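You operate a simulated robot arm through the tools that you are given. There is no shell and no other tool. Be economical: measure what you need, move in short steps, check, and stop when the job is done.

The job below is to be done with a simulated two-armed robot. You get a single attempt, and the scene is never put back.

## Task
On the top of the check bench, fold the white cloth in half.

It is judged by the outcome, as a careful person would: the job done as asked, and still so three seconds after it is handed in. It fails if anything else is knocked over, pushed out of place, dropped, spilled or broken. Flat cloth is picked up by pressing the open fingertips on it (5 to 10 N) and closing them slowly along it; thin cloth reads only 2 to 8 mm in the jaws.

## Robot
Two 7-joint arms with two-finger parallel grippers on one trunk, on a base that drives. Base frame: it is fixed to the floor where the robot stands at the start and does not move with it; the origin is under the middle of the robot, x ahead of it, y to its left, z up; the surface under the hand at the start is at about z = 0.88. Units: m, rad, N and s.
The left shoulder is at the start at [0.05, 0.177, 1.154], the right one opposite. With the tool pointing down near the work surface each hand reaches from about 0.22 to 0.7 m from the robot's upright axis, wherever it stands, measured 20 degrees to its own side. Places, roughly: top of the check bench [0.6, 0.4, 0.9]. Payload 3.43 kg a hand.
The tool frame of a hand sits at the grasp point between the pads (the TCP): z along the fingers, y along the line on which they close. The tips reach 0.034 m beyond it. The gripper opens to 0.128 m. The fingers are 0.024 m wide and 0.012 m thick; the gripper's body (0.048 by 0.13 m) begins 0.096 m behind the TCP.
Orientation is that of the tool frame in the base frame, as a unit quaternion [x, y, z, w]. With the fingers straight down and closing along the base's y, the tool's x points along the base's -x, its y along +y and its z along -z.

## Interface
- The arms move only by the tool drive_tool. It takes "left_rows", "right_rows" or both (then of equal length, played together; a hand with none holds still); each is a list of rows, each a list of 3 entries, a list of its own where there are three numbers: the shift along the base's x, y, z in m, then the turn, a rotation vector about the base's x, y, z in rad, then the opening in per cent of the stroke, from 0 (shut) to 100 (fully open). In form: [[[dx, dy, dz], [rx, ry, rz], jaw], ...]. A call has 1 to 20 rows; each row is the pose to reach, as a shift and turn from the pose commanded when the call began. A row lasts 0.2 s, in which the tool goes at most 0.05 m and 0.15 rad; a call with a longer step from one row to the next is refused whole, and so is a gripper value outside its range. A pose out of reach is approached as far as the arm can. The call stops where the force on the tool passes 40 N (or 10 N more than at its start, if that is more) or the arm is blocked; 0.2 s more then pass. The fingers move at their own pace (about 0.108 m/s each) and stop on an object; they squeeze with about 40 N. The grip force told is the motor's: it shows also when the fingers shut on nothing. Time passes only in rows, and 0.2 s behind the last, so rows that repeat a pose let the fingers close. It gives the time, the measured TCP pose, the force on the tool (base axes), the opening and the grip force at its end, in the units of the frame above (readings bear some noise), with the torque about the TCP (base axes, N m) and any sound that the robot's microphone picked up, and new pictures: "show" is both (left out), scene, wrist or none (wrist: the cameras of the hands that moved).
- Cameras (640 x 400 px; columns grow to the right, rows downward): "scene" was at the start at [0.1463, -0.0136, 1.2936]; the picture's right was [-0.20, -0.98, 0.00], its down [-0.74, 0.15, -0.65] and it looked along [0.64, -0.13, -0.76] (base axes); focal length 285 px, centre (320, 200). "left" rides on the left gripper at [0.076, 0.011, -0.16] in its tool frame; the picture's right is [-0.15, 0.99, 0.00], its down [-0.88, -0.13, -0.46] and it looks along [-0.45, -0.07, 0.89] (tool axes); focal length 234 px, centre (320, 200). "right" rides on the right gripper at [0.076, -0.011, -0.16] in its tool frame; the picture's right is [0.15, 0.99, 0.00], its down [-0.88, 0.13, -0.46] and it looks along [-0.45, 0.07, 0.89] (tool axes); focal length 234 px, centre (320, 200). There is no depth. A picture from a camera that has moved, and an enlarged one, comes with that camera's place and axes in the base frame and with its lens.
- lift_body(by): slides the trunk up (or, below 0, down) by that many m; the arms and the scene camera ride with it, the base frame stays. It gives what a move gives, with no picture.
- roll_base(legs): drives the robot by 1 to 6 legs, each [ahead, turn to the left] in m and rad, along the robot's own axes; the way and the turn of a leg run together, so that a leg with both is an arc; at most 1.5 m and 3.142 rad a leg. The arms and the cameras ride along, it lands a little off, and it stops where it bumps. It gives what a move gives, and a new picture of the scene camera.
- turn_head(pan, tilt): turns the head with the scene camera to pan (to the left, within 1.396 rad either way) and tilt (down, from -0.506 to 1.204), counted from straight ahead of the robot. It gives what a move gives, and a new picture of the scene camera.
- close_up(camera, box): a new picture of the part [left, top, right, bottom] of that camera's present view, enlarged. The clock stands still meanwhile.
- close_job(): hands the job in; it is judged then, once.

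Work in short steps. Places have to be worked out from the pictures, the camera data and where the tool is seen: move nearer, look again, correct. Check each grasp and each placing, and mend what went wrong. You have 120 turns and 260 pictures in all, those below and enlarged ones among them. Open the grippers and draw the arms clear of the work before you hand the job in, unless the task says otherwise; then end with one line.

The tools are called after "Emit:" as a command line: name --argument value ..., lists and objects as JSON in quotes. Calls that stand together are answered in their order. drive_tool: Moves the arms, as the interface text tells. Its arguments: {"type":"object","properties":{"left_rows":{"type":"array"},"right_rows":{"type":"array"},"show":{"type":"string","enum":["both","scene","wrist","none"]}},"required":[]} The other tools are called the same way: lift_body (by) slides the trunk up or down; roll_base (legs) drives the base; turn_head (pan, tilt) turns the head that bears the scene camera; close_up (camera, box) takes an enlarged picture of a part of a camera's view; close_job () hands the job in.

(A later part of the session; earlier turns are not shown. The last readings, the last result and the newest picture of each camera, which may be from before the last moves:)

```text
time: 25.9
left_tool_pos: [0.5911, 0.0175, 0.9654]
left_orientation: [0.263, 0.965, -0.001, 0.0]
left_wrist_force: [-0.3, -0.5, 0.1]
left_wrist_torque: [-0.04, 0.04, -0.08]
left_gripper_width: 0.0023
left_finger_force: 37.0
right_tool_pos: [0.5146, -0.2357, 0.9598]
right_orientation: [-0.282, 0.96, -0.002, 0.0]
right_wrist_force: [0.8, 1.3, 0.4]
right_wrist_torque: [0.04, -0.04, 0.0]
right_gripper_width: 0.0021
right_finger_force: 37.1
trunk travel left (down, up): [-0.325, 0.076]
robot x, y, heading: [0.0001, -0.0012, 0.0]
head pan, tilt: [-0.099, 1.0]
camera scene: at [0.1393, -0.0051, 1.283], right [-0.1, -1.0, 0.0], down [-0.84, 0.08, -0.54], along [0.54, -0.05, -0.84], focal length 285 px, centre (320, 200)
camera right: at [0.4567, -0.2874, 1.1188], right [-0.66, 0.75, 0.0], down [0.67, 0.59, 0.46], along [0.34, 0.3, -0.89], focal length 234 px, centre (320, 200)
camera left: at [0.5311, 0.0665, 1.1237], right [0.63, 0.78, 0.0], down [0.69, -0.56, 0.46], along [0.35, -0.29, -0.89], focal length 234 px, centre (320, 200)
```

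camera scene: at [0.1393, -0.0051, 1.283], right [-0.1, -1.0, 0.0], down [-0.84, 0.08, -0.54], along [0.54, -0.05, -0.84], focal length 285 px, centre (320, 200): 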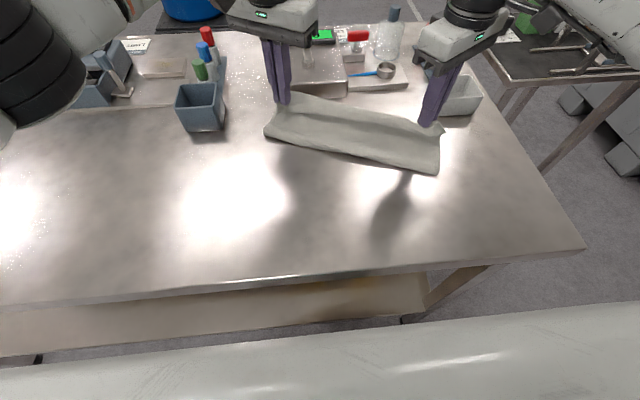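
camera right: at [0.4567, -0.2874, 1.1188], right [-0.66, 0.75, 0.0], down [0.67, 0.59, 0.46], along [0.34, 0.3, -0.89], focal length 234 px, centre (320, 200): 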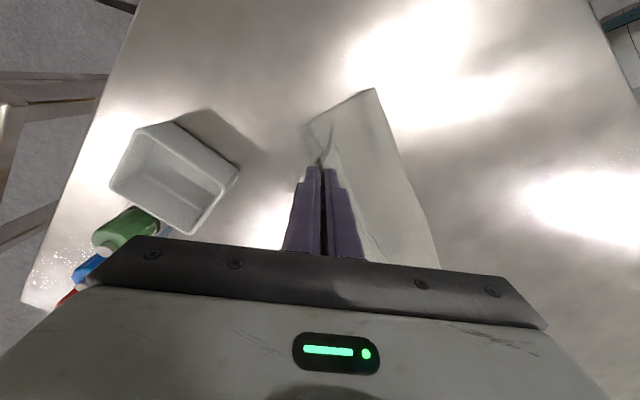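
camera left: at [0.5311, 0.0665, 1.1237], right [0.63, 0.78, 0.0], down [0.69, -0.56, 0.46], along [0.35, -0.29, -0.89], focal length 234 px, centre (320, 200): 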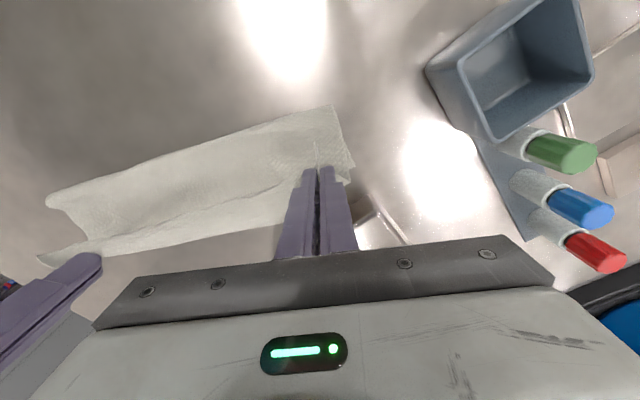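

The fold lies well. The lower far corners are near (0.62, 0.04) and (0.495, -0.27), so the right hand needs to come back about 12 mm while both lower to the cloth.

Emit:
drive_tool --left_rows '[[[0.002, 0, -0.012], [0, 0, 0], 0], [[0.004, 0, -0.024], [0, 0, 0], 0], [[0.004, 0, -0.036], [0, 0, 0], 0], [[0.004, 0, -0.042], [0, 0, 0], 0]]' --right_rows '[[[-0.003, 0, -0.01], [0, 0, 0], 0], [[-0.006, -0.001, -0.02], [0, 0, 0], 0], [[-0.009, -0.002, -0.03], [0, 0, 0], 0], [[-0.012, -0.003, -0.036], [0, 0, 0], 0]]'

```text
time: 26.9
left_tool_pos: [0.5938, 0.0174, 0.9224]
left_orientation: [0.264, 0.965, 0.0, 0.0]
left_wrist_force: [-3.7, -7.1, 0.7]
left_wrist_torque: [-0.27, 0.1, -0.14]
left_gripper_width: 0.0027
left_finger_force: 37.4
right_tool_pos: [0.5023, -0.2391, 0.9241]
right_orientation: [-0.282, 0.96, 0.001, 0.001]
right_wrist_force: [2.0, 7.3, -0.1]
right_wrist_torque: [0.28, -0.12, -0.06]
right_gripper_width: 0.002
right_finger_force: 37.0
trunk travel left (down, up): [-0.325, 0.076]
robot x, y, heading: [-0.0022, 0.0003, -0.0]
head pan, tilt: [-0.099, 1.0]
camera scene: at [0.1392, -0.005, 1.2831], right [-0.1, -1.0, 0.0], down [-0.84, 0.08, -0.54], along [0.54, -0.05, -0.84], focal length 285 px, centre (320, 200)
camera right: at [0.4456, -0.291, 1.0828], right [-0.66, 0.75, 0.0], down [0.67, 0.58, 0.46], along [0.35, 0.3, -0.89], focal length 234 px, centre (320, 200)
camera left: at [0.534, 0.0663, 1.0815], right [0.63, 0.78, 0.0], down [0.69, -0.56, 0.46], along [0.35, -0.29, -0.89], focal length 234 px, centre (320, 200)
```

scene: 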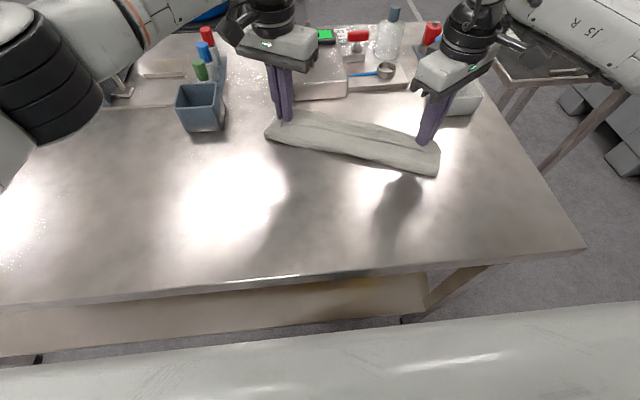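
right: 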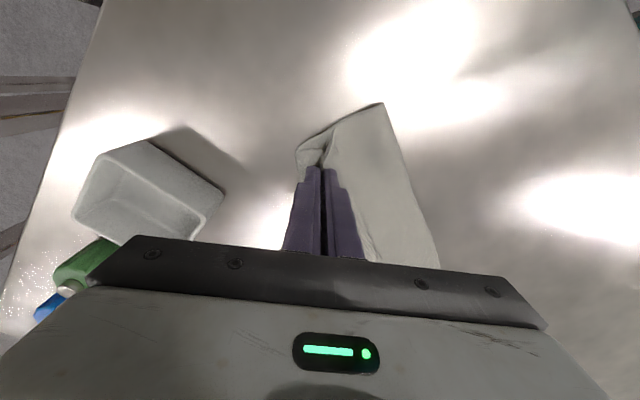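
left: 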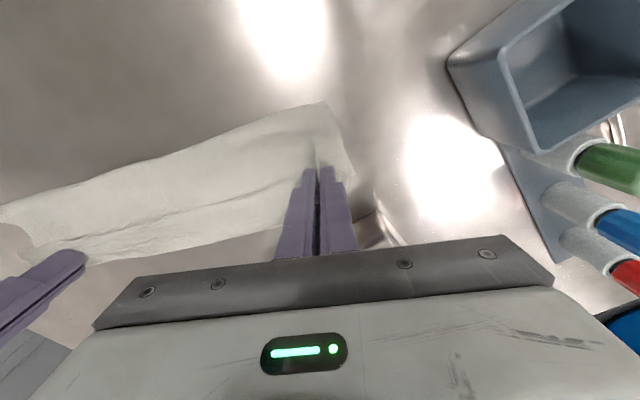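

The grips sit on the far edge. I lower the last few millimetres with a little slack, open slightly and lift straight up.

Emit:
drive_tool --left_rows '[[[-0.001, -0.002, -0.003], [0, 0, 0], 0], [[-0.001, -0.002, -0.004], [0, 0, 0], 0], [[-0.001, -0.002, -0.004], [0, 0, 0], 5], [[-0.001, -0.002, -0.002], [0, 0, 0], 12], [[-0.001, -0.002, 0.005], [0, 0, 0], 15], [[-0.001, -0.002, 0.02], [0, 0, 0], 15], [[-0.001, -0.002, 0.05], [0, 0, 0], 15], [[-0.001, -0.002, 0.1], [0, 0, 0], 15]]' --right_rows '[[[0, 0.002, -0.003], [0, 0, 0], 0], [[0, 0.002, -0.005], [0, 0, 0], 0], [[0, 0.002, -0.005], [0, 0, 0], 5], [[0, 0.002, -0.003], [0, 0, 0], 12], [[0, 0.002, 0.005], [0, 0, 0], 15], [[0, 0.002, 0.02], [0, 0, 0], 15], [[0, 0.002, 0.05], [0, 0, 0], 15], [[0, 0.002, 0.1], [0, 0, 0], 15]]'

```text
time: 28.7
left_tool_pos: [0.592, 0.0166, 1.0226]
left_orientation: [0.263, 0.965, 0.001, 0.001]
left_wrist_force: [0.0, -0.1, 0.1]
left_wrist_torque: [0.03, -0.01, 0.0]
left_gripper_width: 0.019
left_finger_force: 0.2
right_tool_pos: [0.5017, -0.2376, 1.0261]
right_orientation: [-0.28, 0.96, 0.0, 0.0]
right_wrist_force: [0.2, -1.1, 0.0]
right_wrist_torque: [0.01, 0.0, -0.01]
right_gripper_width: 0.0192
right_finger_force: 0.0
trunk travel left (down, up): [-0.325, 0.076]
robot x, y, heading: [-0.0024, 0.0022, -0.005]
head pan, tilt: [-0.099, 1.0]
camera scene: at [0.1385, -0.0048, 1.2831], right [-0.1, -1.0, 0.0], down [-0.84, 0.08, -0.54], along [0.54, -0.05, -0.84], focal length 285 px, centre (320, 200)
camera right: at [0.4449, -0.2882, 1.1849], right [-0.66, 0.75, 0.0], down [0.67, 0.59, 0.46], along [0.34, 0.3, -0.89], focal length 234 px, centre (320, 200)
camera left: at [0.5329, 0.0647, 1.1813], right [0.63, 0.78, 0.0], down [0.69, -0.56, 0.46], along [0.35, -0.29, -0.89], focal length 234 px, centre (320, 200)
```

scene: 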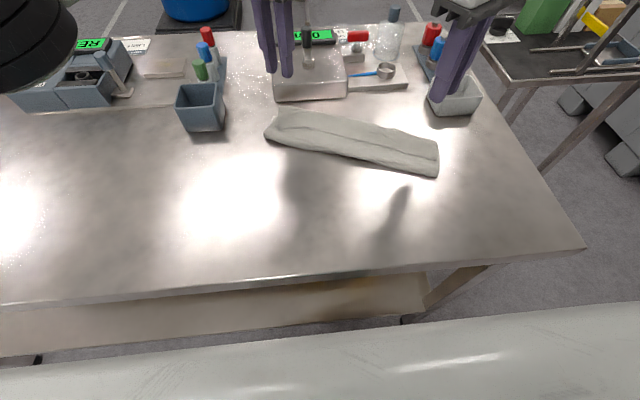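
right: 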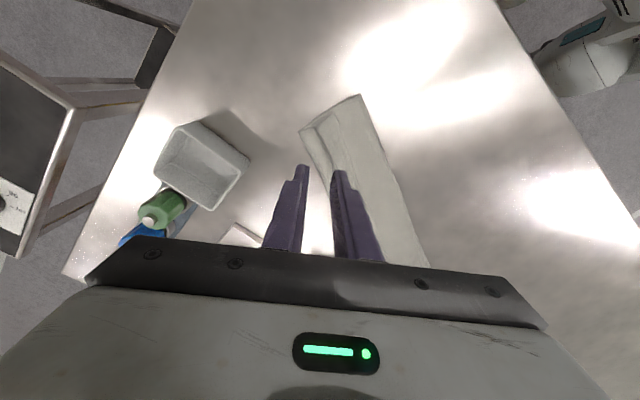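
left: 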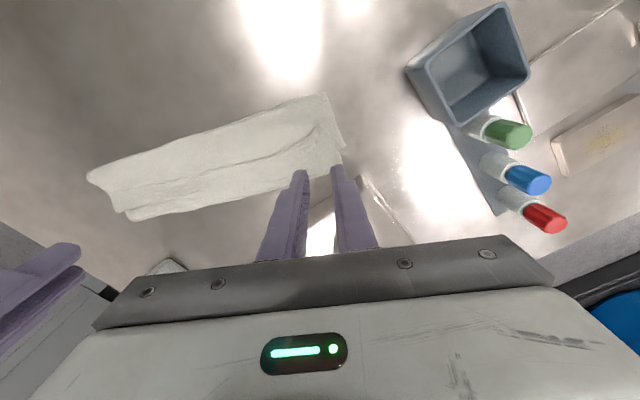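

Both hands released cleanly and the cloth stayed folded. I draw the arms back and look closely.

Emit:
drive_tool --left_rows '[[[-0.03, 0.02, 0.01], [0, 0, 0], 15], [[-0.06, 0.05, 0.01], [0, 0, 0], 15], [[-0.09, 0.08, 0.01], [0, 0, 0], 15], [[-0.12, 0.11, 0.01], [0, 0, 0], 15], [[-0.15, 0.14, 0.01], [0, 0, 0], 15], [[-0.17, 0.17, 0.01], [0, 0, 0], 15]]' --right_rows '[[[-0.02, -0.02, 0.01], [0, 0, -0.1], 15], [[-0.04, -0.04, 0.01], [0, 0, -0.2], 15], [[-0.06, -0.06, 0.01], [0, 0, -0.3], 15], [[-0.08, -0.08, 0.01], [0, 0, -0.4], 15], [[-0.1, -0.1, 0.01], [0, 0, -0.5], 15], [[-0.12, -0.12, 0.01], [0, 0, -0.5], 15]]' --show "scene"

Emit:
close_up --camera "scene" --box '[220, 60, 480, 220]'

```text
time: 30.1
left_tool_pos: [0.4235, 0.1884, 1.0329]
left_orientation: [0.264, 0.965, 0.0, 0.0]
left_wrist_force: [-0.4, 0.5, -1.0]
left_wrist_torque: [-0.04, -0.02, 0.0]
left_gripper_width: 0.0194
left_finger_force: 0.1
right_tool_pos: [0.3793, -0.3559, 1.0344]
right_orientation: [-0.035, 0.999, 0.0, 0.0]
right_wrist_force: [0.8, 0.2, 0.6]
right_wrist_torque: [0.01, -0.02, -0.03]
right_gripper_width: 0.0191
right_finger_force: 0.2
trunk travel left (down, up): [-0.325, 0.076]
robot x, y, heading: [-0.0024, -0.0006, 0.004]
head pan, tilt: [-0.099, 1.0]
camera scene: at [0.1386, -0.0048, 1.2832], right [-0.1, -1.0, 0.0], down [-0.84, 0.08, -0.54], along [0.54, -0.05, -0.84], focal length 285 px, centre (320, 200)
```

scene: 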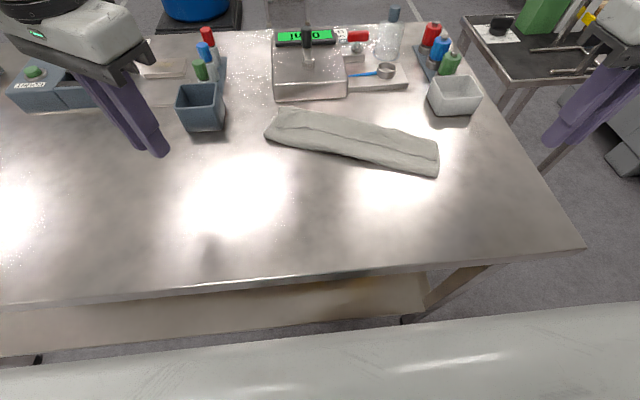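

```text
2.46 times, centred on (350, 140) of scene
camera zoom: at [0.1386, -0.0048, 1.2832], right [-0.1, -1.0, 0.0], down [-0.84, 0.08, -0.54], along [0.54, -0.05, -0.84], focal length 702 px, centre (246, 348)
```

zoom: 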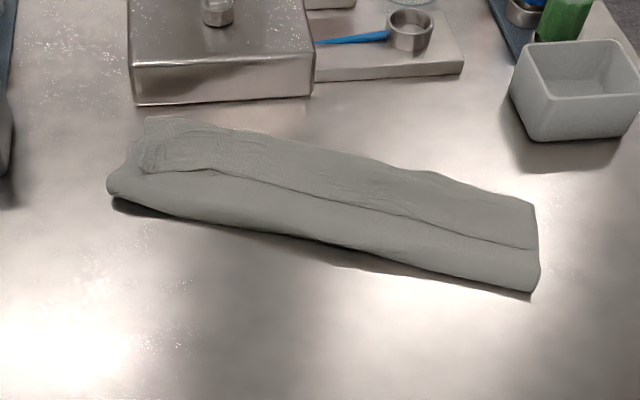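

There is a lengthwise line on top that might be the free edge doubled back. I bring the left hand's camera over it for a closer look.

Emit:
drive_tool --left_rows '[[[-0.02, -0.04, 0.01], [0, 0, 0], 15], [[-0.03, -0.08, 0.02], [0, 0, 0], 15], [[-0.04, -0.12, 0.02], [0, 0, 0], 15], [[-0.04, -0.15, 0.02], [0, 0, 0], 15], [[-0.04, -0.18, 0.02], [0, 0, 0], 15]]' --show "wrist"

Emit:
close_up --camera "left" --box '[160, 40, 480, 240]'

Emit:
close_up --camera "scene" --box '[255, 95, 355, 165]'

Emit:
close_up --camera "scene" --box '[345, 115, 445, 185]'

```text
time: 31.3
left_tool_pos: [0.3847, 0.0067, 1.0508]
left_orientation: [0.263, 0.965, -0.001, 0.0]
left_wrist_force: [-0.5, 0.9, -0.1]
left_wrist_torque: [0.02, -0.02, -0.01]
left_gripper_width: 0.0191
left_finger_force: 0.1
right_tool_pos: [0.3825, -0.3558, 1.0338]
right_orientation: [-0.034, 0.999, 0.0, 0.0]
right_wrist_force: [-0.3, -0.8, -0.4]
right_wrist_torque: [0.02, 0.01, -0.01]
right_gripper_width: 0.019
right_finger_force: 0.2
trunk travel left (down, up): [-0.325, 0.076]
robot x, y, heading: [-0.0001, -0.0024, -0.002]
head pan, tilt: [-0.099, 1.0]
camera left: at [0.3244, 0.0553, 1.2111], right [0.63, 0.78, 0.0], down [0.69, -0.56, 0.46], along [0.35, -0.29, -0.89], focal length 234 px, centre (320, 200)
```

left: 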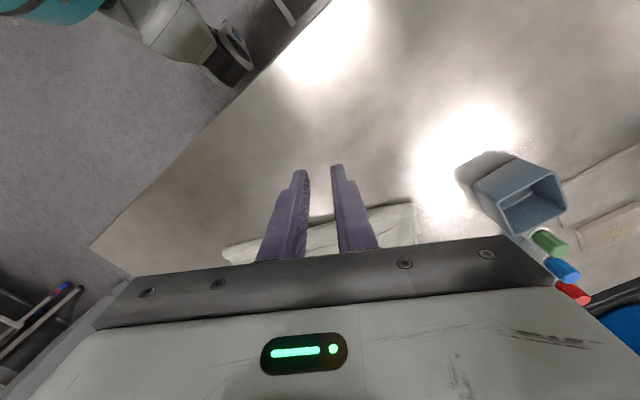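

```text
2.00 times, centred on (320, 140) of left
camera zoom: at [0.3244, 0.0553, 1.2111], right [0.63, 0.78, 0.0], down [0.69, -0.56, 0.46], along [0.35, -0.29, -0.89], focal length 468 px, centre (320, 320)
```

zoom: 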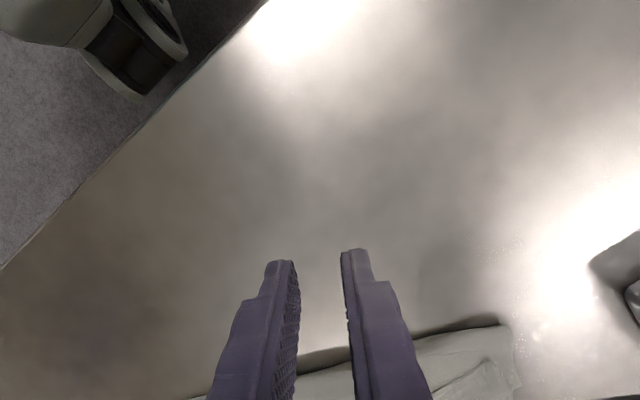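

```text
5.71 times, centred on (305, 130) of scene
camera zoom: at [0.1393, -0.0056, 1.283], right [-0.1, -0.99, 0.0], down [-0.84, 0.08, -0.54], along [0.54, -0.05, -0.84], focal length 1630 px, centre (406, 600)
```

zoom: 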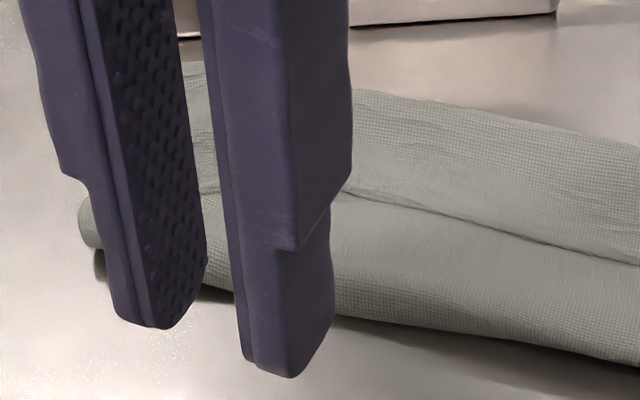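

```text
5.71 times, centred on (395, 150) of scene
camera zoom: at [0.1393, -0.0056, 1.283], right [-0.1, -0.99, 0.0], down [-0.84, 0.08, -0.54], along [0.54, -0.05, -0.84], focal length 1630 px, centre (-109, 486)
```

zoom: 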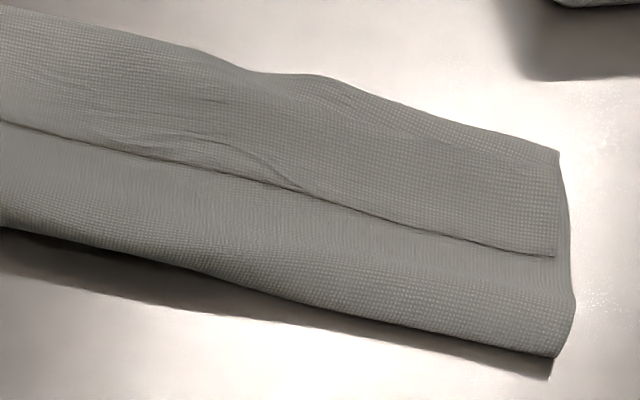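

Confirmed: the free edge is doubled back on top as a flap about 4.5 cm wide, because the pinch sat inward of the edge. I will re-pinch the flap's own edge near both ends, this time closing along the edge (yaw about -20°) so that no flap is left over. First I hover there and look.

Emit:
drive_tool --left_rows '[[[0.035, -0.004, 0], [0, 0, 0.05], 30], [[0.07, -0.008, 0], [0, 0, 0.1], 30], [[0.105, -0.014, 0], [0, 0, 0.175], 30], [[0.14, -0.018, -0.02], [0, 0, 0.175], 30], [[0.178, -0.022, -0.04], [0, 0, 0.175], 30], [[0.178, -0.022, -0.07], [0, 0, 0.175], 30], [[0.178, -0.022, -0.1], [0, 0, 0.175], 30], [[0.178, -0.022, -0.1], [0, 0, 0.175], 30]]' --right_rows '[[[0.02, 0.028, 0], [0, 0, -0.1], 30], [[0.04, 0.056, 0], [0, 0, -0.2], 30], [[0.06, 0.084, 0], [0, 0, -0.3], 30], [[0.08, 0.112, -0.01], [0, 0, -0.4], 30], [[0.1055, 0.1415, -0.02], [0, 0, -0.43], 30], [[0.1055, 0.1415, -0.05], [0, 0, -0.43], 30], [[0.1055, 0.1415, -0.085], [0, 0, -0.43], 30], [[0.1055, 0.1415, -0.085], [0, 0, -0.43], 30]]'

Emit:
close_up --camera "scene" --box '[250, 80, 450, 200]'

```text
time: 33.1
left_tool_pos: [0.5612, -0.0142, 0.9499]
left_orientation: [0.178, 0.984, -0.001, 0.0]
left_wrist_force: [0.1, 0.0, 0.9]
left_wrist_torque: [0.0, -0.01, 0.01]
left_gripper_width: 0.0383
left_finger_force: 0.1
right_tool_pos: [0.4849, -0.2159, 0.9507]
right_orientation: [0.179, 0.984, 0.0, -0.001]
right_wrist_force: [0.3, 0.2, 0.1]
right_wrist_torque: [-0.01, 0.04, -0.01]
right_gripper_width: 0.0386
right_finger_force: 0.0
trunk travel left (down, up): [-0.325, 0.076]
robot x, y, heading: [-0.0018, 0.0009, 0.002]
head pan, tilt: [-0.099, 1.0]
camera scene: at [0.1392, -0.0049, 1.2831], right [-0.1, -1.0, 0.0], down [-0.84, 0.08, -0.54], along [0.54, -0.05, -0.84], focal length 285 px, centre (320, 200)
camera right: at [0.411, -0.202, 1.1096], right [0.21, 0.98, 0.0], down [0.87, -0.19, 0.46], along [0.45, -0.1, -0.89], focal length 234 px, centre (320, 200)
camera left: at [0.4934, 0.0221, 1.1098], right [0.48, 0.88, 0.0], down [0.78, -0.43, 0.46], along [0.4, -0.22, -0.89], focal length 234 px, centre (320, 200)
```

scene: 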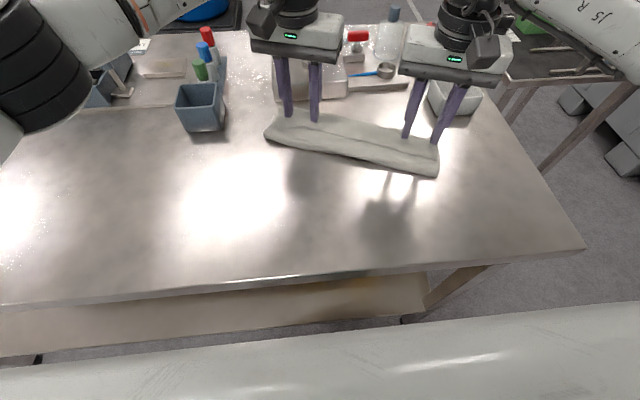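
right: 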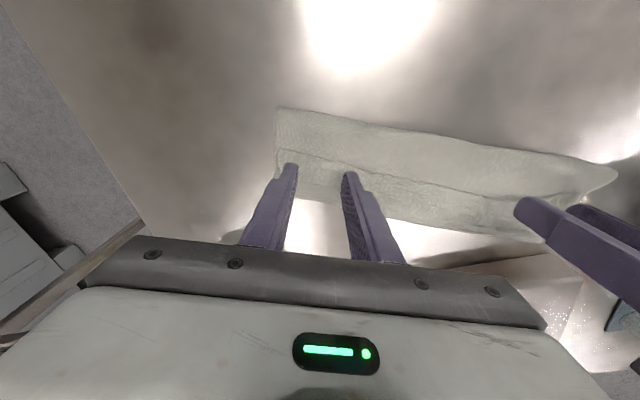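
left: 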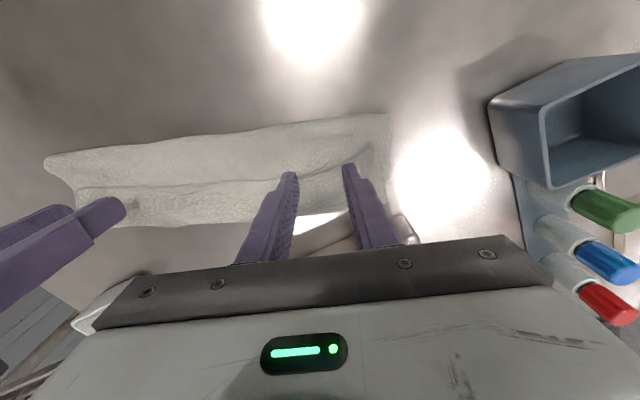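

```text
3.20 times, centred on (350, 140) of scene
camera zoom: at [0.1392, -0.0049, 1.2831], right [-0.1, -1.0, 0.0], down [-0.84, 0.08, -0.54], along [0.54, -0.05, -0.84], focal length 912 px, centre (224, 392)
```

zoom: 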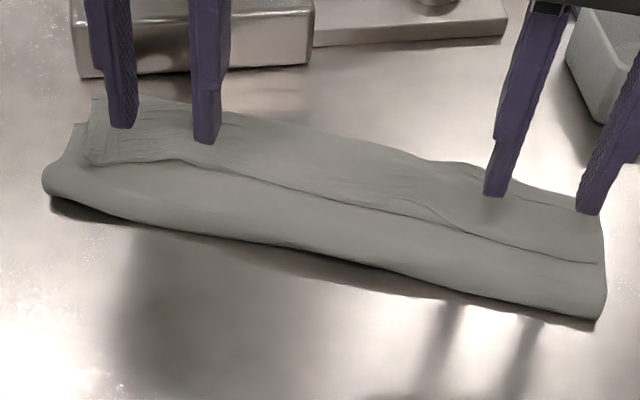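

I zoom both wrist views to place the tips accurately against the flap edge.

Emit:
close_up --camera "right" --box '[220, 90, 420, 215]'

Emit:
close_up --camera "left" --box '[220, 90, 420, 215]'

```text
3.20 times, centred on (320, 152) of right
camera zoom: at [0.411, -0.202, 1.1096], right [0.21, 0.98, 0.0], down [0.87, -0.19, 0.46], along [0.45, -0.1, -0.89], focal length 749 px, centre (320, 352)
```

zoom: 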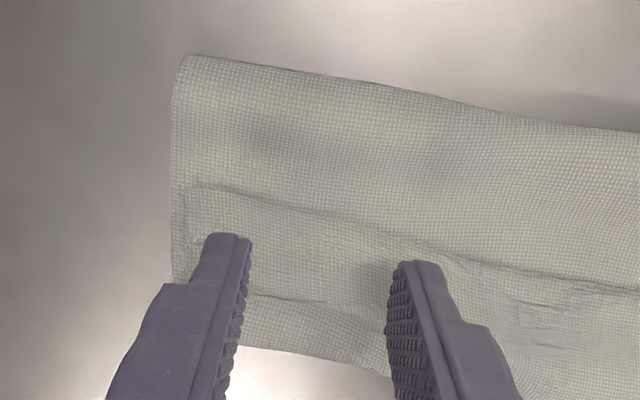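

```text
3.20 times, centred on (320, 152) of left
camera zoom: at [0.4934, 0.0221, 1.1098], right [0.48, 0.88, 0.0], down [0.78, -0.43, 0.46], along [0.4, -0.22, -0.89], focal length 749 px, centre (320, 352)
```

zoom: 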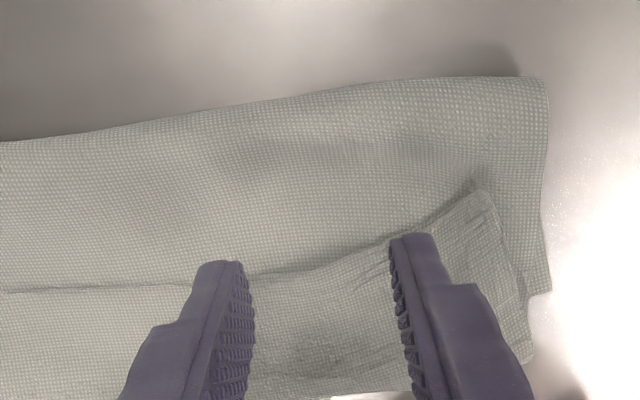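

The flap is about 2.5 cm wide, with its edge tilted slightly differently under each hand. I rotate each jaw along the edge, shift the left hand forward about 2 cm, and lower to just above contact.

Emit:
drive_tool --left_rows '[[[0.009, -0.005, 0], [0, 0, 0.1], 30], [[0.0184, -0.01, -0.005], [0, 0, 0.2], 30], [[0.0184, -0.01, -0.015], [0, 0, 0.2], 30], [[0.0184, -0.01, -0.024], [0, 0, 0.2], 30], [[0.0184, -0.01, -0.024], [0, 0, 0.2], 30]]' --right_rows '[[[0.002, 0, 0], [0, 0, -0.1], 30], [[0.004, -0.001, -0.005], [0, 0, -0.2], 30], [[0.004, -0.001, -0.015], [0, 0, -0.2], 30], [[0.004, -0.001, -0.024], [0, 0, -0.2], 30], [[0.004, -0.001, -0.024], [0, 0, -0.2], 30]]' --show "none"

Emit:
close_up --camera "right" --box '[220, 90, 420, 215]'

Emit:
close_up --camera "left" --box '[220, 90, 420, 215]'

```text
time: 34.3
left_tool_pos: [0.5806, -0.0248, 0.9271]
left_orientation: [0.079, 0.997, 0.0, 0.001]
left_wrist_force: [-0.3, 0.6, -0.6]
left_wrist_torque: [-0.02, 0.0, -0.01]
left_gripper_width: 0.0383
left_finger_force: 0.1
right_tool_pos: [0.4889, -0.2168, 0.9247]
right_orientation: [0.277, 0.961, -0.001, 0.0]
right_wrist_force: [0.3, 0.2, -0.1]
right_wrist_torque: [0.03, 0.01, 0.01]
right_gripper_width: 0.0383
right_finger_force: 0.1
trunk travel left (down, up): [-0.325, 0.076]
robot x, y, heading: [0.0011, -0.0006, -0.002]
head pan, tilt: [-0.099, 1.0]
```

```text
3.20 times, centred on (320, 152) of right
camera zoom: at [0.4205, -0.1878, 1.0841], right [0.4, 0.92, 0.0], down [0.82, -0.36, 0.46], along [0.42, -0.18, -0.89], focal length 749 px, centre (320, 352)
```

zoom: 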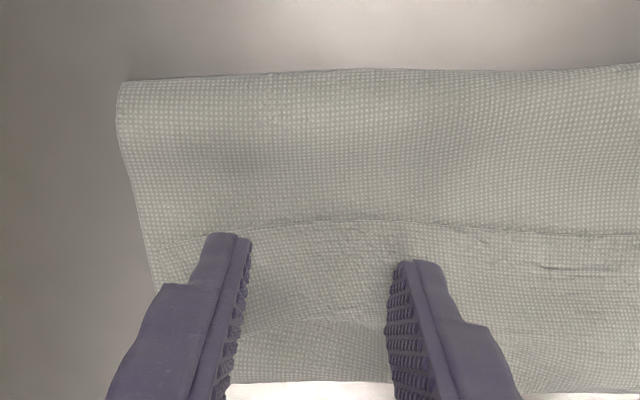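

```text
3.20 times, centred on (320, 152) of left
camera zoom: at [0.5071, -0.0023, 1.087], right [0.3, 0.95, 0.0], down [0.85, -0.27, 0.46], along [0.44, -0.14, -0.89], focal length 749 px, centre (320, 352)
```

zoom: 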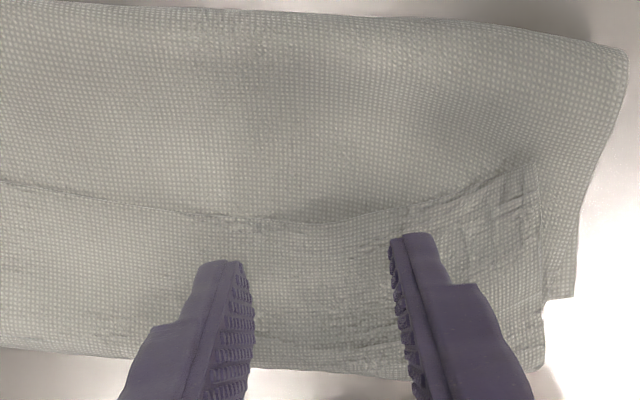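

The jaws are nearly aligned. I make a small forward correction, turn the right hand back slightly, and lower to touch.

Emit:
drive_tool --left_rows '[[[0.0038, -0.0012, 0], [0, 0, 0], 30], [[0.0038, -0.0012, -0.003], [0, 0, 0], 30], [[0.0038, -0.0012, -0.006], [0, 0, 0], 30], [[0.0038, -0.0012, -0.007], [0, 0, 0], 30]]' --right_rows '[[[0.0055, -0.0024, 0], [0, 0, 0.12], 30], [[0.0055, -0.0024, -0.002], [0, 0, 0.12], 30], [[0.0055, -0.0024, -0.004], [0, 0, 0.12], 30], [[0.0055, -0.0024, -0.005], [0, 0, 0.12], 30]]' --show "none"

```text
time: 35.3
left_tool_pos: [0.5836, -0.0257, 0.921]
left_orientation: [0.079, 0.997, 0.0, -0.001]
left_wrist_force: [-0.1, 0.4, 0.8]
left_wrist_torque: [-0.03, 0.0, -0.03]
left_gripper_width: 0.0386
left_finger_force: 0.1
right_tool_pos: [0.4966, -0.2194, 0.9194]
right_orientation: [0.218, 0.976, 0.0, 0.0]
right_wrist_force: [0.1, 1.4, 0.2]
right_wrist_torque: [-0.04, -0.03, -0.03]
right_gripper_width: 0.0387
right_finger_force: 0.2
trunk travel left (down, up): [-0.325, 0.076]
robot x, y, heading: [0.0023, -0.0029, -0.002]
head pan, tilt: [-0.099, 1.0]
```

Emit:
drive_tool --left_rows '[[[0, 0, -0.001], [0, 0, 0], 30], [[0, 0, -0.002], [0, 0, 0], 30], [[0, 0, -0.002], [0, 0, 0], 30]]' --right_rows '[[[0, 0, -0.001], [0, 0, 0], 30], [[0, 0, -0.002], [0, 0, 0], 30], [[0, 0, -0.002], [0, 0, 0], 30]]' --show "none"

```text
time: 36.1
left_tool_pos: [0.5837, -0.0261, 0.9191]
left_orientation: [0.08, 0.997, 0.0, 0.001]
left_wrist_force: [-0.7, -0.6, 1.4]
left_wrist_torque: [-0.05, -0.01, -0.01]
left_gripper_width: 0.0385
left_finger_force: 0.0
right_tool_pos: [0.4969, -0.2195, 0.9188]
right_orientation: [0.218, 0.976, 0.0, 0.0]
right_wrist_force: [0.4, -0.7, 3.2]
right_wrist_torque: [-0.1, -0.03, 0.06]
right_gripper_width: 0.0384
right_finger_force: 0.0
trunk travel left (down, up): [-0.325, 0.076]
robot x, y, heading: [0.0003, 0.0016, -0.005]
head pan, tilt: [-0.099, 1.0]
```

Light contact. I press slightly more and close slowly along the edge.

Emit:
drive_tool --left_rows '[[[0, 0, -0.001], [0, 0, 0], 30], [[0, 0, -0.001], [0, 0, 0], 28], [[0, 0, -0.001], [0, 0, 0], 26], [[0, 0, -0.001], [0, 0, 0], 24], [[0, 0, -0.001], [0, 0, 0], 22], [[0, 0, -0.001], [0, 0, 0], 20], [[0, 0, -0.001], [0, 0, 0], 18], [[0, 0, -0.001], [0, 0, 0], 16], [[0, 0, -0.001], [0, 0, 0], 14], [[0, 0, -0.001], [0, 0, 0], 12], [[0, 0, -0.001], [0, 0, 0], 10], [[0, 0, -0.001], [0, 0, 0], 8], [[0, 0, -0.001], [0, 0, 0], 6], [[0, 0, -0.001], [0, 0, 0], 4], [[0, 0, -0.001], [0, 0, 0], 2], [[0, 0, -0.001], [0, 0, 0], 0], [[0, 0, -0.001], [0, 0, 0], 0], [[0, 0, -0.001], [0, 0, 0], 0]]' --right_rows '[[[0, 0, -0.0005], [0, 0, 0], 30], [[0, 0, -0.0005], [0, 0, 0], 28], [[0, 0, -0.0005], [0, 0, 0], 26], [[0, 0, -0.0005], [0, 0, 0], 24], [[0, 0, -0.0005], [0, 0, 0], 22], [[0, 0, -0.0005], [0, 0, 0], 20], [[0, 0, -0.0005], [0, 0, 0], 18], [[0, 0, -0.0005], [0, 0, 0], 16], [[0, 0, -0.0005], [0, 0, 0], 14], [[0, 0, -0.0005], [0, 0, 0], 12], [[0, 0, -0.0005], [0, 0, 0], 10], [[0, 0, -0.0005], [0, 0, 0], 8], [[0, 0, -0.0005], [0, 0, 0], 6], [[0, 0, -0.0005], [0, 0, 0], 4], [[0, 0, -0.0005], [0, 0, 0], 2], [[0, 0, -0.0005], [0, 0, 0], 0], [[0, 0, -0.0005], [0, 0, 0], 0], [[0, 0, -0.0005], [0, 0, 0], 0]]'

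Emit:
close_up --camera "scene" --box '[250, 80, 450, 200]'

```text
time: 39.9
left_tool_pos: [0.5839, -0.0256, 0.9177]
left_orientation: [0.08, 0.997, 0.001, 0.001]
left_wrist_force: [-0.3, 0.2, 2.7]
left_wrist_torque: [-0.03, -0.01, -0.01]
left_gripper_width: 0.0
left_finger_force: 32.8
right_tool_pos: [0.4961, -0.2205, 0.9192]
right_orientation: [0.218, 0.976, 0.0, 0.0]
right_wrist_force: [-0.6, 1.4, 8.0]
right_wrist_torque: [-0.08, -0.07, 0.03]
right_gripper_width: 0.0028
right_finger_force: 37.0
trunk travel left (down, up): [-0.325, 0.076]
robot x, y, heading: [-0.0028, -0.0011, 0.001]
head pan, tilt: [-0.099, 1.0]
camera scene: at [0.1385, -0.0047, 1.2832], right [-0.1, -1.0, 0.0], down [-0.84, 0.08, -0.54], along [0.54, -0.05, -0.84], focal length 285 px, centre (320, 200)
camera right: at [0.4236, -0.1987, 1.0772], right [0.29, 0.96, 0.0], down [0.85, -0.26, 0.46], along [0.44, -0.13, -0.89], focal length 234 px, centre (320, 200)
camera left: at [0.5095, -0.0033, 1.0772], right [0.3, 0.95, 0.0], down [0.85, -0.27, 0.46], along [0.44, -0.14, -0.89], focal length 234 px, centre (320, 200)
```

scene: 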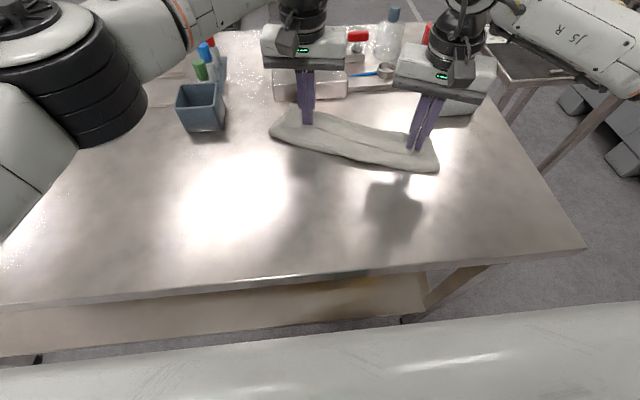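
right: 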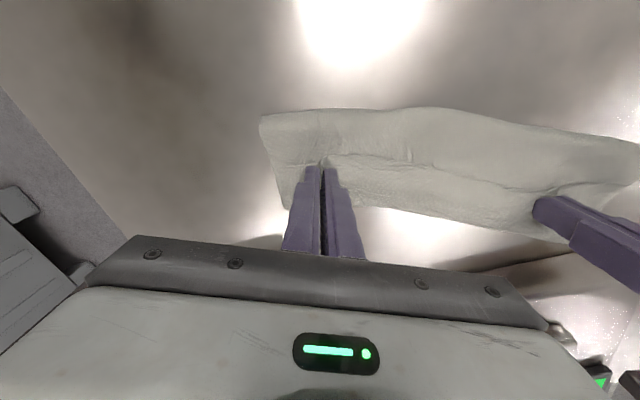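
left: 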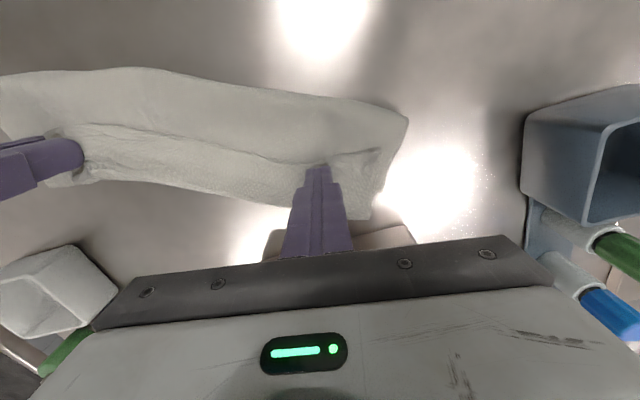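

```text
3.20 times, centred on (350, 140) of scene
camera zoom: at [0.1385, -0.0047, 1.2832], right [-0.1, -1.0, 0.0], down [-0.84, 0.08, -0.54], along [0.54, -0.05, -0.84], focal length 912 px, centre (224, 392)
```

zoom: 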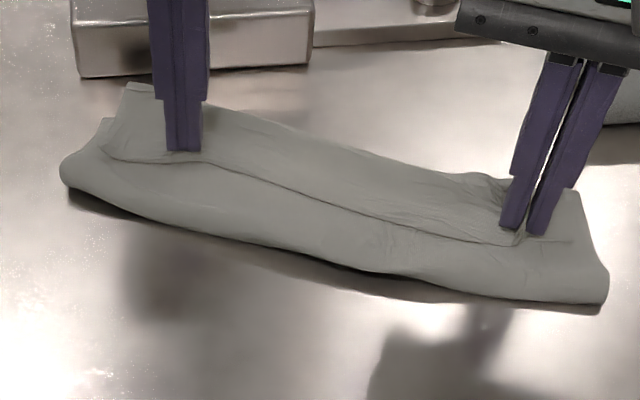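

Right holds 2.8 mm, but the left slipped (0). I lift the left clear and raise the right 3 cm to check that it holds only the flap.

Emit:
drive_tool --left_rows '[[[0, 0, 0.01], [0, 0, 0], 0], [[0, 0, 0.03], [0, 0, 0], 30], [[0, 0, 0.05], [0, 0, 0], 30], [[0, 0, 0.05], [0, 0, 0], 30]]' --right_rows '[[[0, 0, 0.008], [0, 0, 0], 0], [[0, 0, 0.016], [0, 0, 0], 0], [[0, 0, 0.024], [0, 0, 0], 0], [[0, 0, 0.03], [0, 0, 0], 0]]'

Emit:
close_up --camera "scene" --box '[250, 80, 450, 200]'

```text
time: 40.9
left_tool_pos: [0.5841, -0.0247, 0.9683]
left_orientation: [0.078, 0.997, 0.0, 0.0]
left_wrist_force: [-0.5, 0.1, 0.1]
left_wrist_torque: [0.02, -0.02, 0.02]
left_gripper_width: 0.0386
left_finger_force: 0.1
right_tool_pos: [0.4967, -0.219, 0.9477]
right_orientation: [0.218, 0.976, 0.0, 0.0]
right_wrist_force: [-0.2, 0.3, 0.7]
right_wrist_torque: [-0.01, -0.01, 0.01]
right_gripper_width: 0.0023
right_finger_force: 36.5
trunk travel left (down, up): [-0.325, 0.076]
robot x, y, heading: [0.001, -0.001, -0.001]
head pan, tilt: [-0.099, 1.0]
camera scene: at [0.1394, -0.005, 1.283], right [-0.1, -1.0, 0.0], down [-0.84, 0.08, -0.54], along [0.54, -0.05, -0.84], focal length 285 px, centre (320, 200)
camera right: at [0.4242, -0.1982, 1.1064], right [0.29, 0.96, 0.0], down [0.85, -0.26, 0.46], along [0.44, -0.13, -0.89], focal length 234 px, centre (320, 200)
camera left: at [0.5101, -0.0026, 1.1276], right [0.3, 0.95, 0.0], down [0.85, -0.27, 0.46], along [0.43, -0.14, -0.89], focal length 234 px, centre (320, 200)
```

scene: 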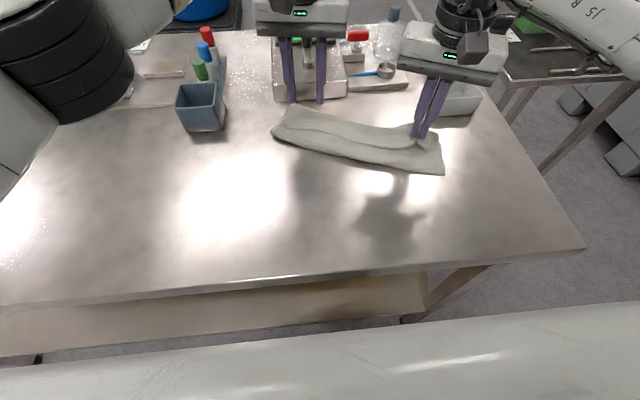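
right: 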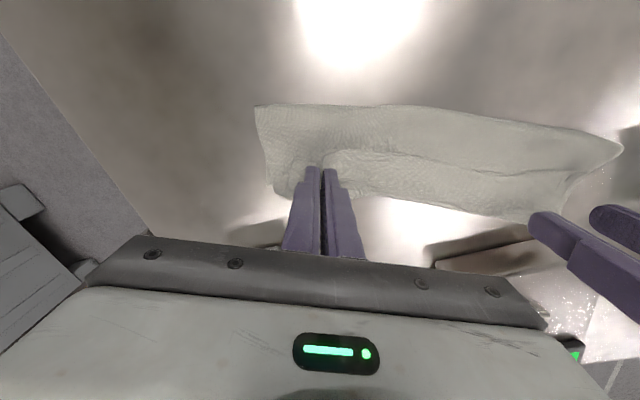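
left: 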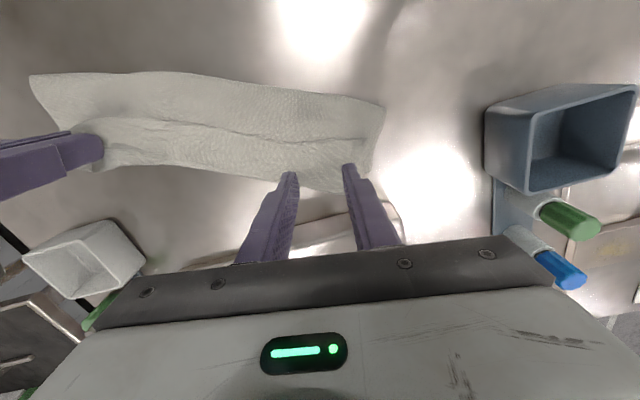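

```text
3.20 times, centred on (350, 140) of scene
camera zoom: at [0.1394, -0.005, 1.283], right [-0.1, -1.0, 0.0], down [-0.84, 0.08, -0.54], along [0.54, -0.05, -0.84], focal length 912 px, centre (224, 392)
```

zoom: 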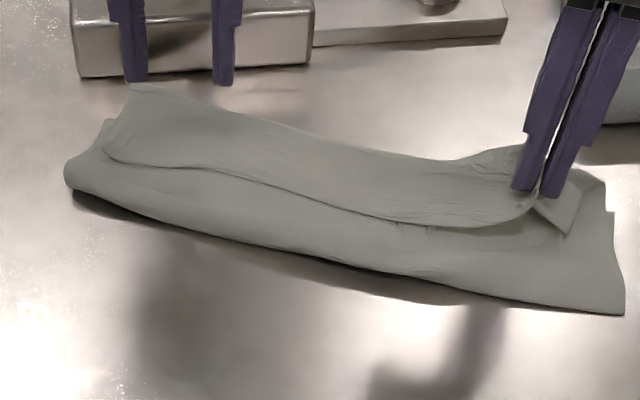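

The right hand holds only the flap edge, as wanted. Now I re-grip on the left with firmer pressure, about 8 mm further back because the flap slid.

Emit:
drive_tool --left_rows '[[[-0.004, 0.001, -0.015], [0, 0, 0], 30], [[-0.008, 0.0025, -0.035], [0, 0, 0], 30], [[-0.008, 0.0025, -0.046], [0, 0, 0], 30], [[-0.008, 0.0025, -0.05], [0, 0, 0], 30], [[-0.008, 0.0025, -0.051], [0, 0, 0], 30], [[-0.008, 0.0025, -0.051], [0, 0, 0], 30]]' --show "none"

Emit:
close_up --camera "left" --box '[220, 90, 420, 215]'

```text
time: 42.3
left_tool_pos: [0.5756, -0.0235, 0.9176]
left_orientation: [0.078, 0.997, 0.0, 0.001]
left_wrist_force: [0.0, 0.9, 4.4]
left_wrist_torque: [0.08, -0.02, -0.01]
left_gripper_width: 0.0386
left_finger_force: 0.4
right_tool_pos: [0.4962, -0.2202, 0.9474]
right_orientation: [0.218, 0.976, 0.001, -0.001]
right_wrist_force: [0.4, -0.5, 0.4]
right_wrist_torque: [-0.01, -0.01, 0.01]
right_gripper_width: 0.0024
right_finger_force: 37.5
trunk travel left (down, up): [-0.325, 0.076]
robot x, y, heading: [0.0024, 0.0004, 0.005]
head pan, tilt: [-0.099, 1.0]
```

```text
3.20 times, centred on (320, 152) of left
camera zoom: at [0.5016, -0.0001, 1.077], right [0.3, 0.95, 0.0], down [0.85, -0.27, 0.46], along [0.44, -0.14, -0.89], focal length 749 px, centre (320, 352)
```

zoom: 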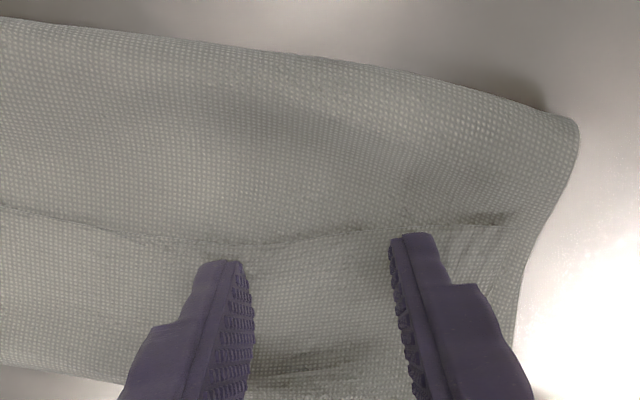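

The tips are about 5-8 mm inside the edge and pressing at 4.4 N. I press 0.7 mm more and close slowly.

Emit:
drive_tool --left_rows '[[[0, 0, -0.0007], [0, 0, 0], 30], [[0, 0, -0.0007], [0, 0, 0], 30], [[0, 0, -0.0007], [0, 0, 0], 28], [[0, 0, -0.0007], [0, 0, 0], 26], [[0, 0, -0.0007], [0, 0, 0], 24], [[0, 0, -0.0007], [0, 0, 0], 22], [[0, 0, -0.0007], [0, 0, 0], 20], [[0, 0, -0.0007], [0, 0, 0], 18], [[0, 0, -0.0007], [0, 0, 0], 16], [[0, 0, -0.0007], [0, 0, 0], 14], [[0, 0, -0.0007], [0, 0, 0], 12], [[0, 0, -0.0007], [0, 0, 0], 10], [[0, 0, -0.0007], [0, 0, 0], 8], [[0, 0, -0.0007], [0, 0, 0], 6], [[0, 0, -0.0007], [0, 0, 0], 4], [[0, 0, -0.0007], [0, 0, 0], 2], [[0, 0, -0.0007], [0, 0, 0], 0], [[0, 0, -0.0007], [0, 0, 0], 0], [[0, 0, -0.0007], [0, 0, 0], 0]]' --show "none"

Emit:
close_up --camera "left" --box '[220, 90, 420, 215]'

```text
time: 46.3
left_tool_pos: [0.5739, -0.0227, 0.916]
left_orientation: [0.079, 0.997, 0.001, 0.001]
left_wrist_force: [-2.9, 0.4, 14.0]
left_wrist_torque: [-0.06, -0.02, -0.05]
left_gripper_width: 0.0021
left_finger_force: 37.0
right_tool_pos: [0.4961, -0.2193, 0.9487]
right_orientation: [0.219, 0.976, 0.0, 0.001]
right_wrist_force: [0.9, 2.2, -0.3]
right_wrist_torque: [0.07, -0.01, 0.04]
right_gripper_width: 0.0027
right_finger_force: 36.6
trunk travel left (down, up): [-0.325, 0.076]
robot x, y, heading: [-0.0015, -0.0004, -0.004]
head pan, tilt: [-0.099, 1.0]
```

```text
3.20 times, centred on (320, 152) of left
camera zoom: at [0.5013, -0.0003, 1.0767], right [0.3, 0.95, 0.0], down [0.85, -0.27, 0.46], along [0.44, -0.14, -0.89], focal length 749 px, centre (320, 352)
```

zoom: 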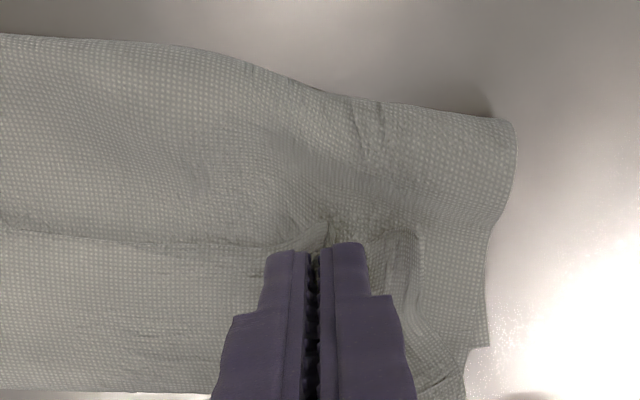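

Left grips 2.1 mm now. I lift it to match the right hand and check that it carries only the flap.

Emit:
drive_tool --left_rows '[[[0, 0, 0.008], [0, 0, 0], 0], [[0, 0, 0.016], [0, 0, 0], 0], [[0, 0, 0.024], [0, 0, 0], 0], [[0, 0, 0.034], [0, 0, 0], 0]]'

Emit:
close_up --camera "scene" --box '[250, 80, 450, 200]'

```text
time: 47.3
left_tool_pos: [0.5764, -0.0234, 0.9495]
left_orientation: [0.08, 0.997, 0.0, 0.001]
left_wrist_force: [-1.1, -2.0, -0.2]
left_wrist_torque: [-0.01, 0.01, -0.07]
left_gripper_width: 0.002
left_finger_force: 37.0
right_tool_pos: [0.4984, -0.2191, 0.9468]
right_orientation: [0.218, 0.976, 0.001, 0.0]
right_wrist_force: [0.9, 1.7, -0.3]
right_wrist_torque: [0.06, -0.04, 0.03]
right_gripper_width: 0.0026
right_finger_force: 37.0
trunk travel left (down, up): [-0.325, 0.076]
robot x, y, heading: [0.0014, -0.0019, 0.002]
head pan, tilt: [-0.099, 1.0]
camera scene: at [0.1393, -0.0051, 1.283], right [-0.1, -1.0, 0.0], down [-0.84, 0.08, -0.54], along [0.54, -0.05, -0.84], focal length 285 px, centre (320, 200)
camera left: at [0.5022, -0.0008, 1.1096], right [0.3, 0.95, 0.0], down [0.85, -0.27, 0.46], along [0.43, -0.14, -0.89], focal length 234 px, centre (320, 200)
```

scene: 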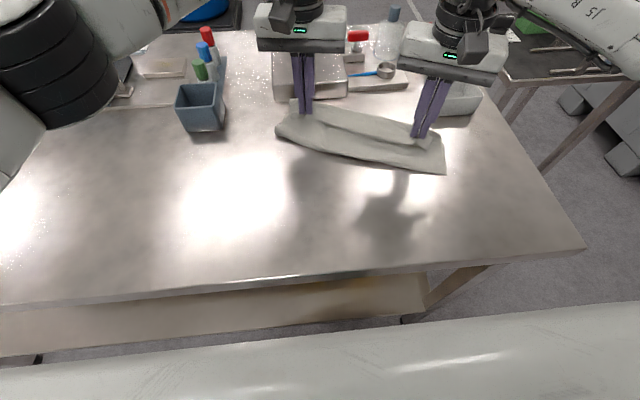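
left: 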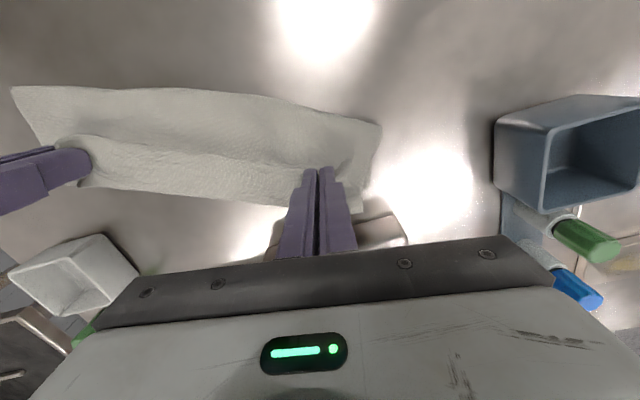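

```text
3.20 times, centred on (350, 140) of scene
camera zoom: at [0.1393, -0.0051, 1.283], right [-0.1, -1.0, 0.0], down [-0.84, 0.08, -0.54], along [0.54, -0.05, -0.84], focal length 912 px, centre (224, 392)
```

zoom: 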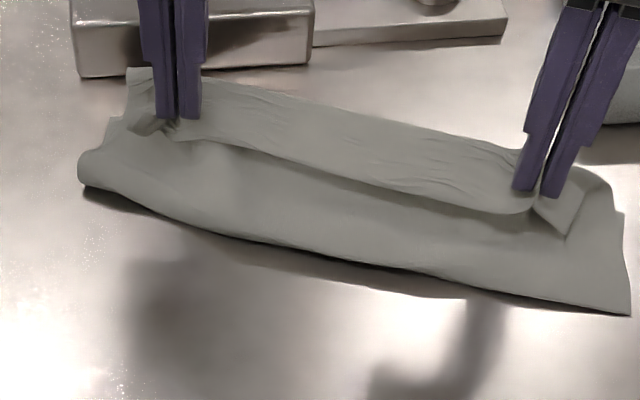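

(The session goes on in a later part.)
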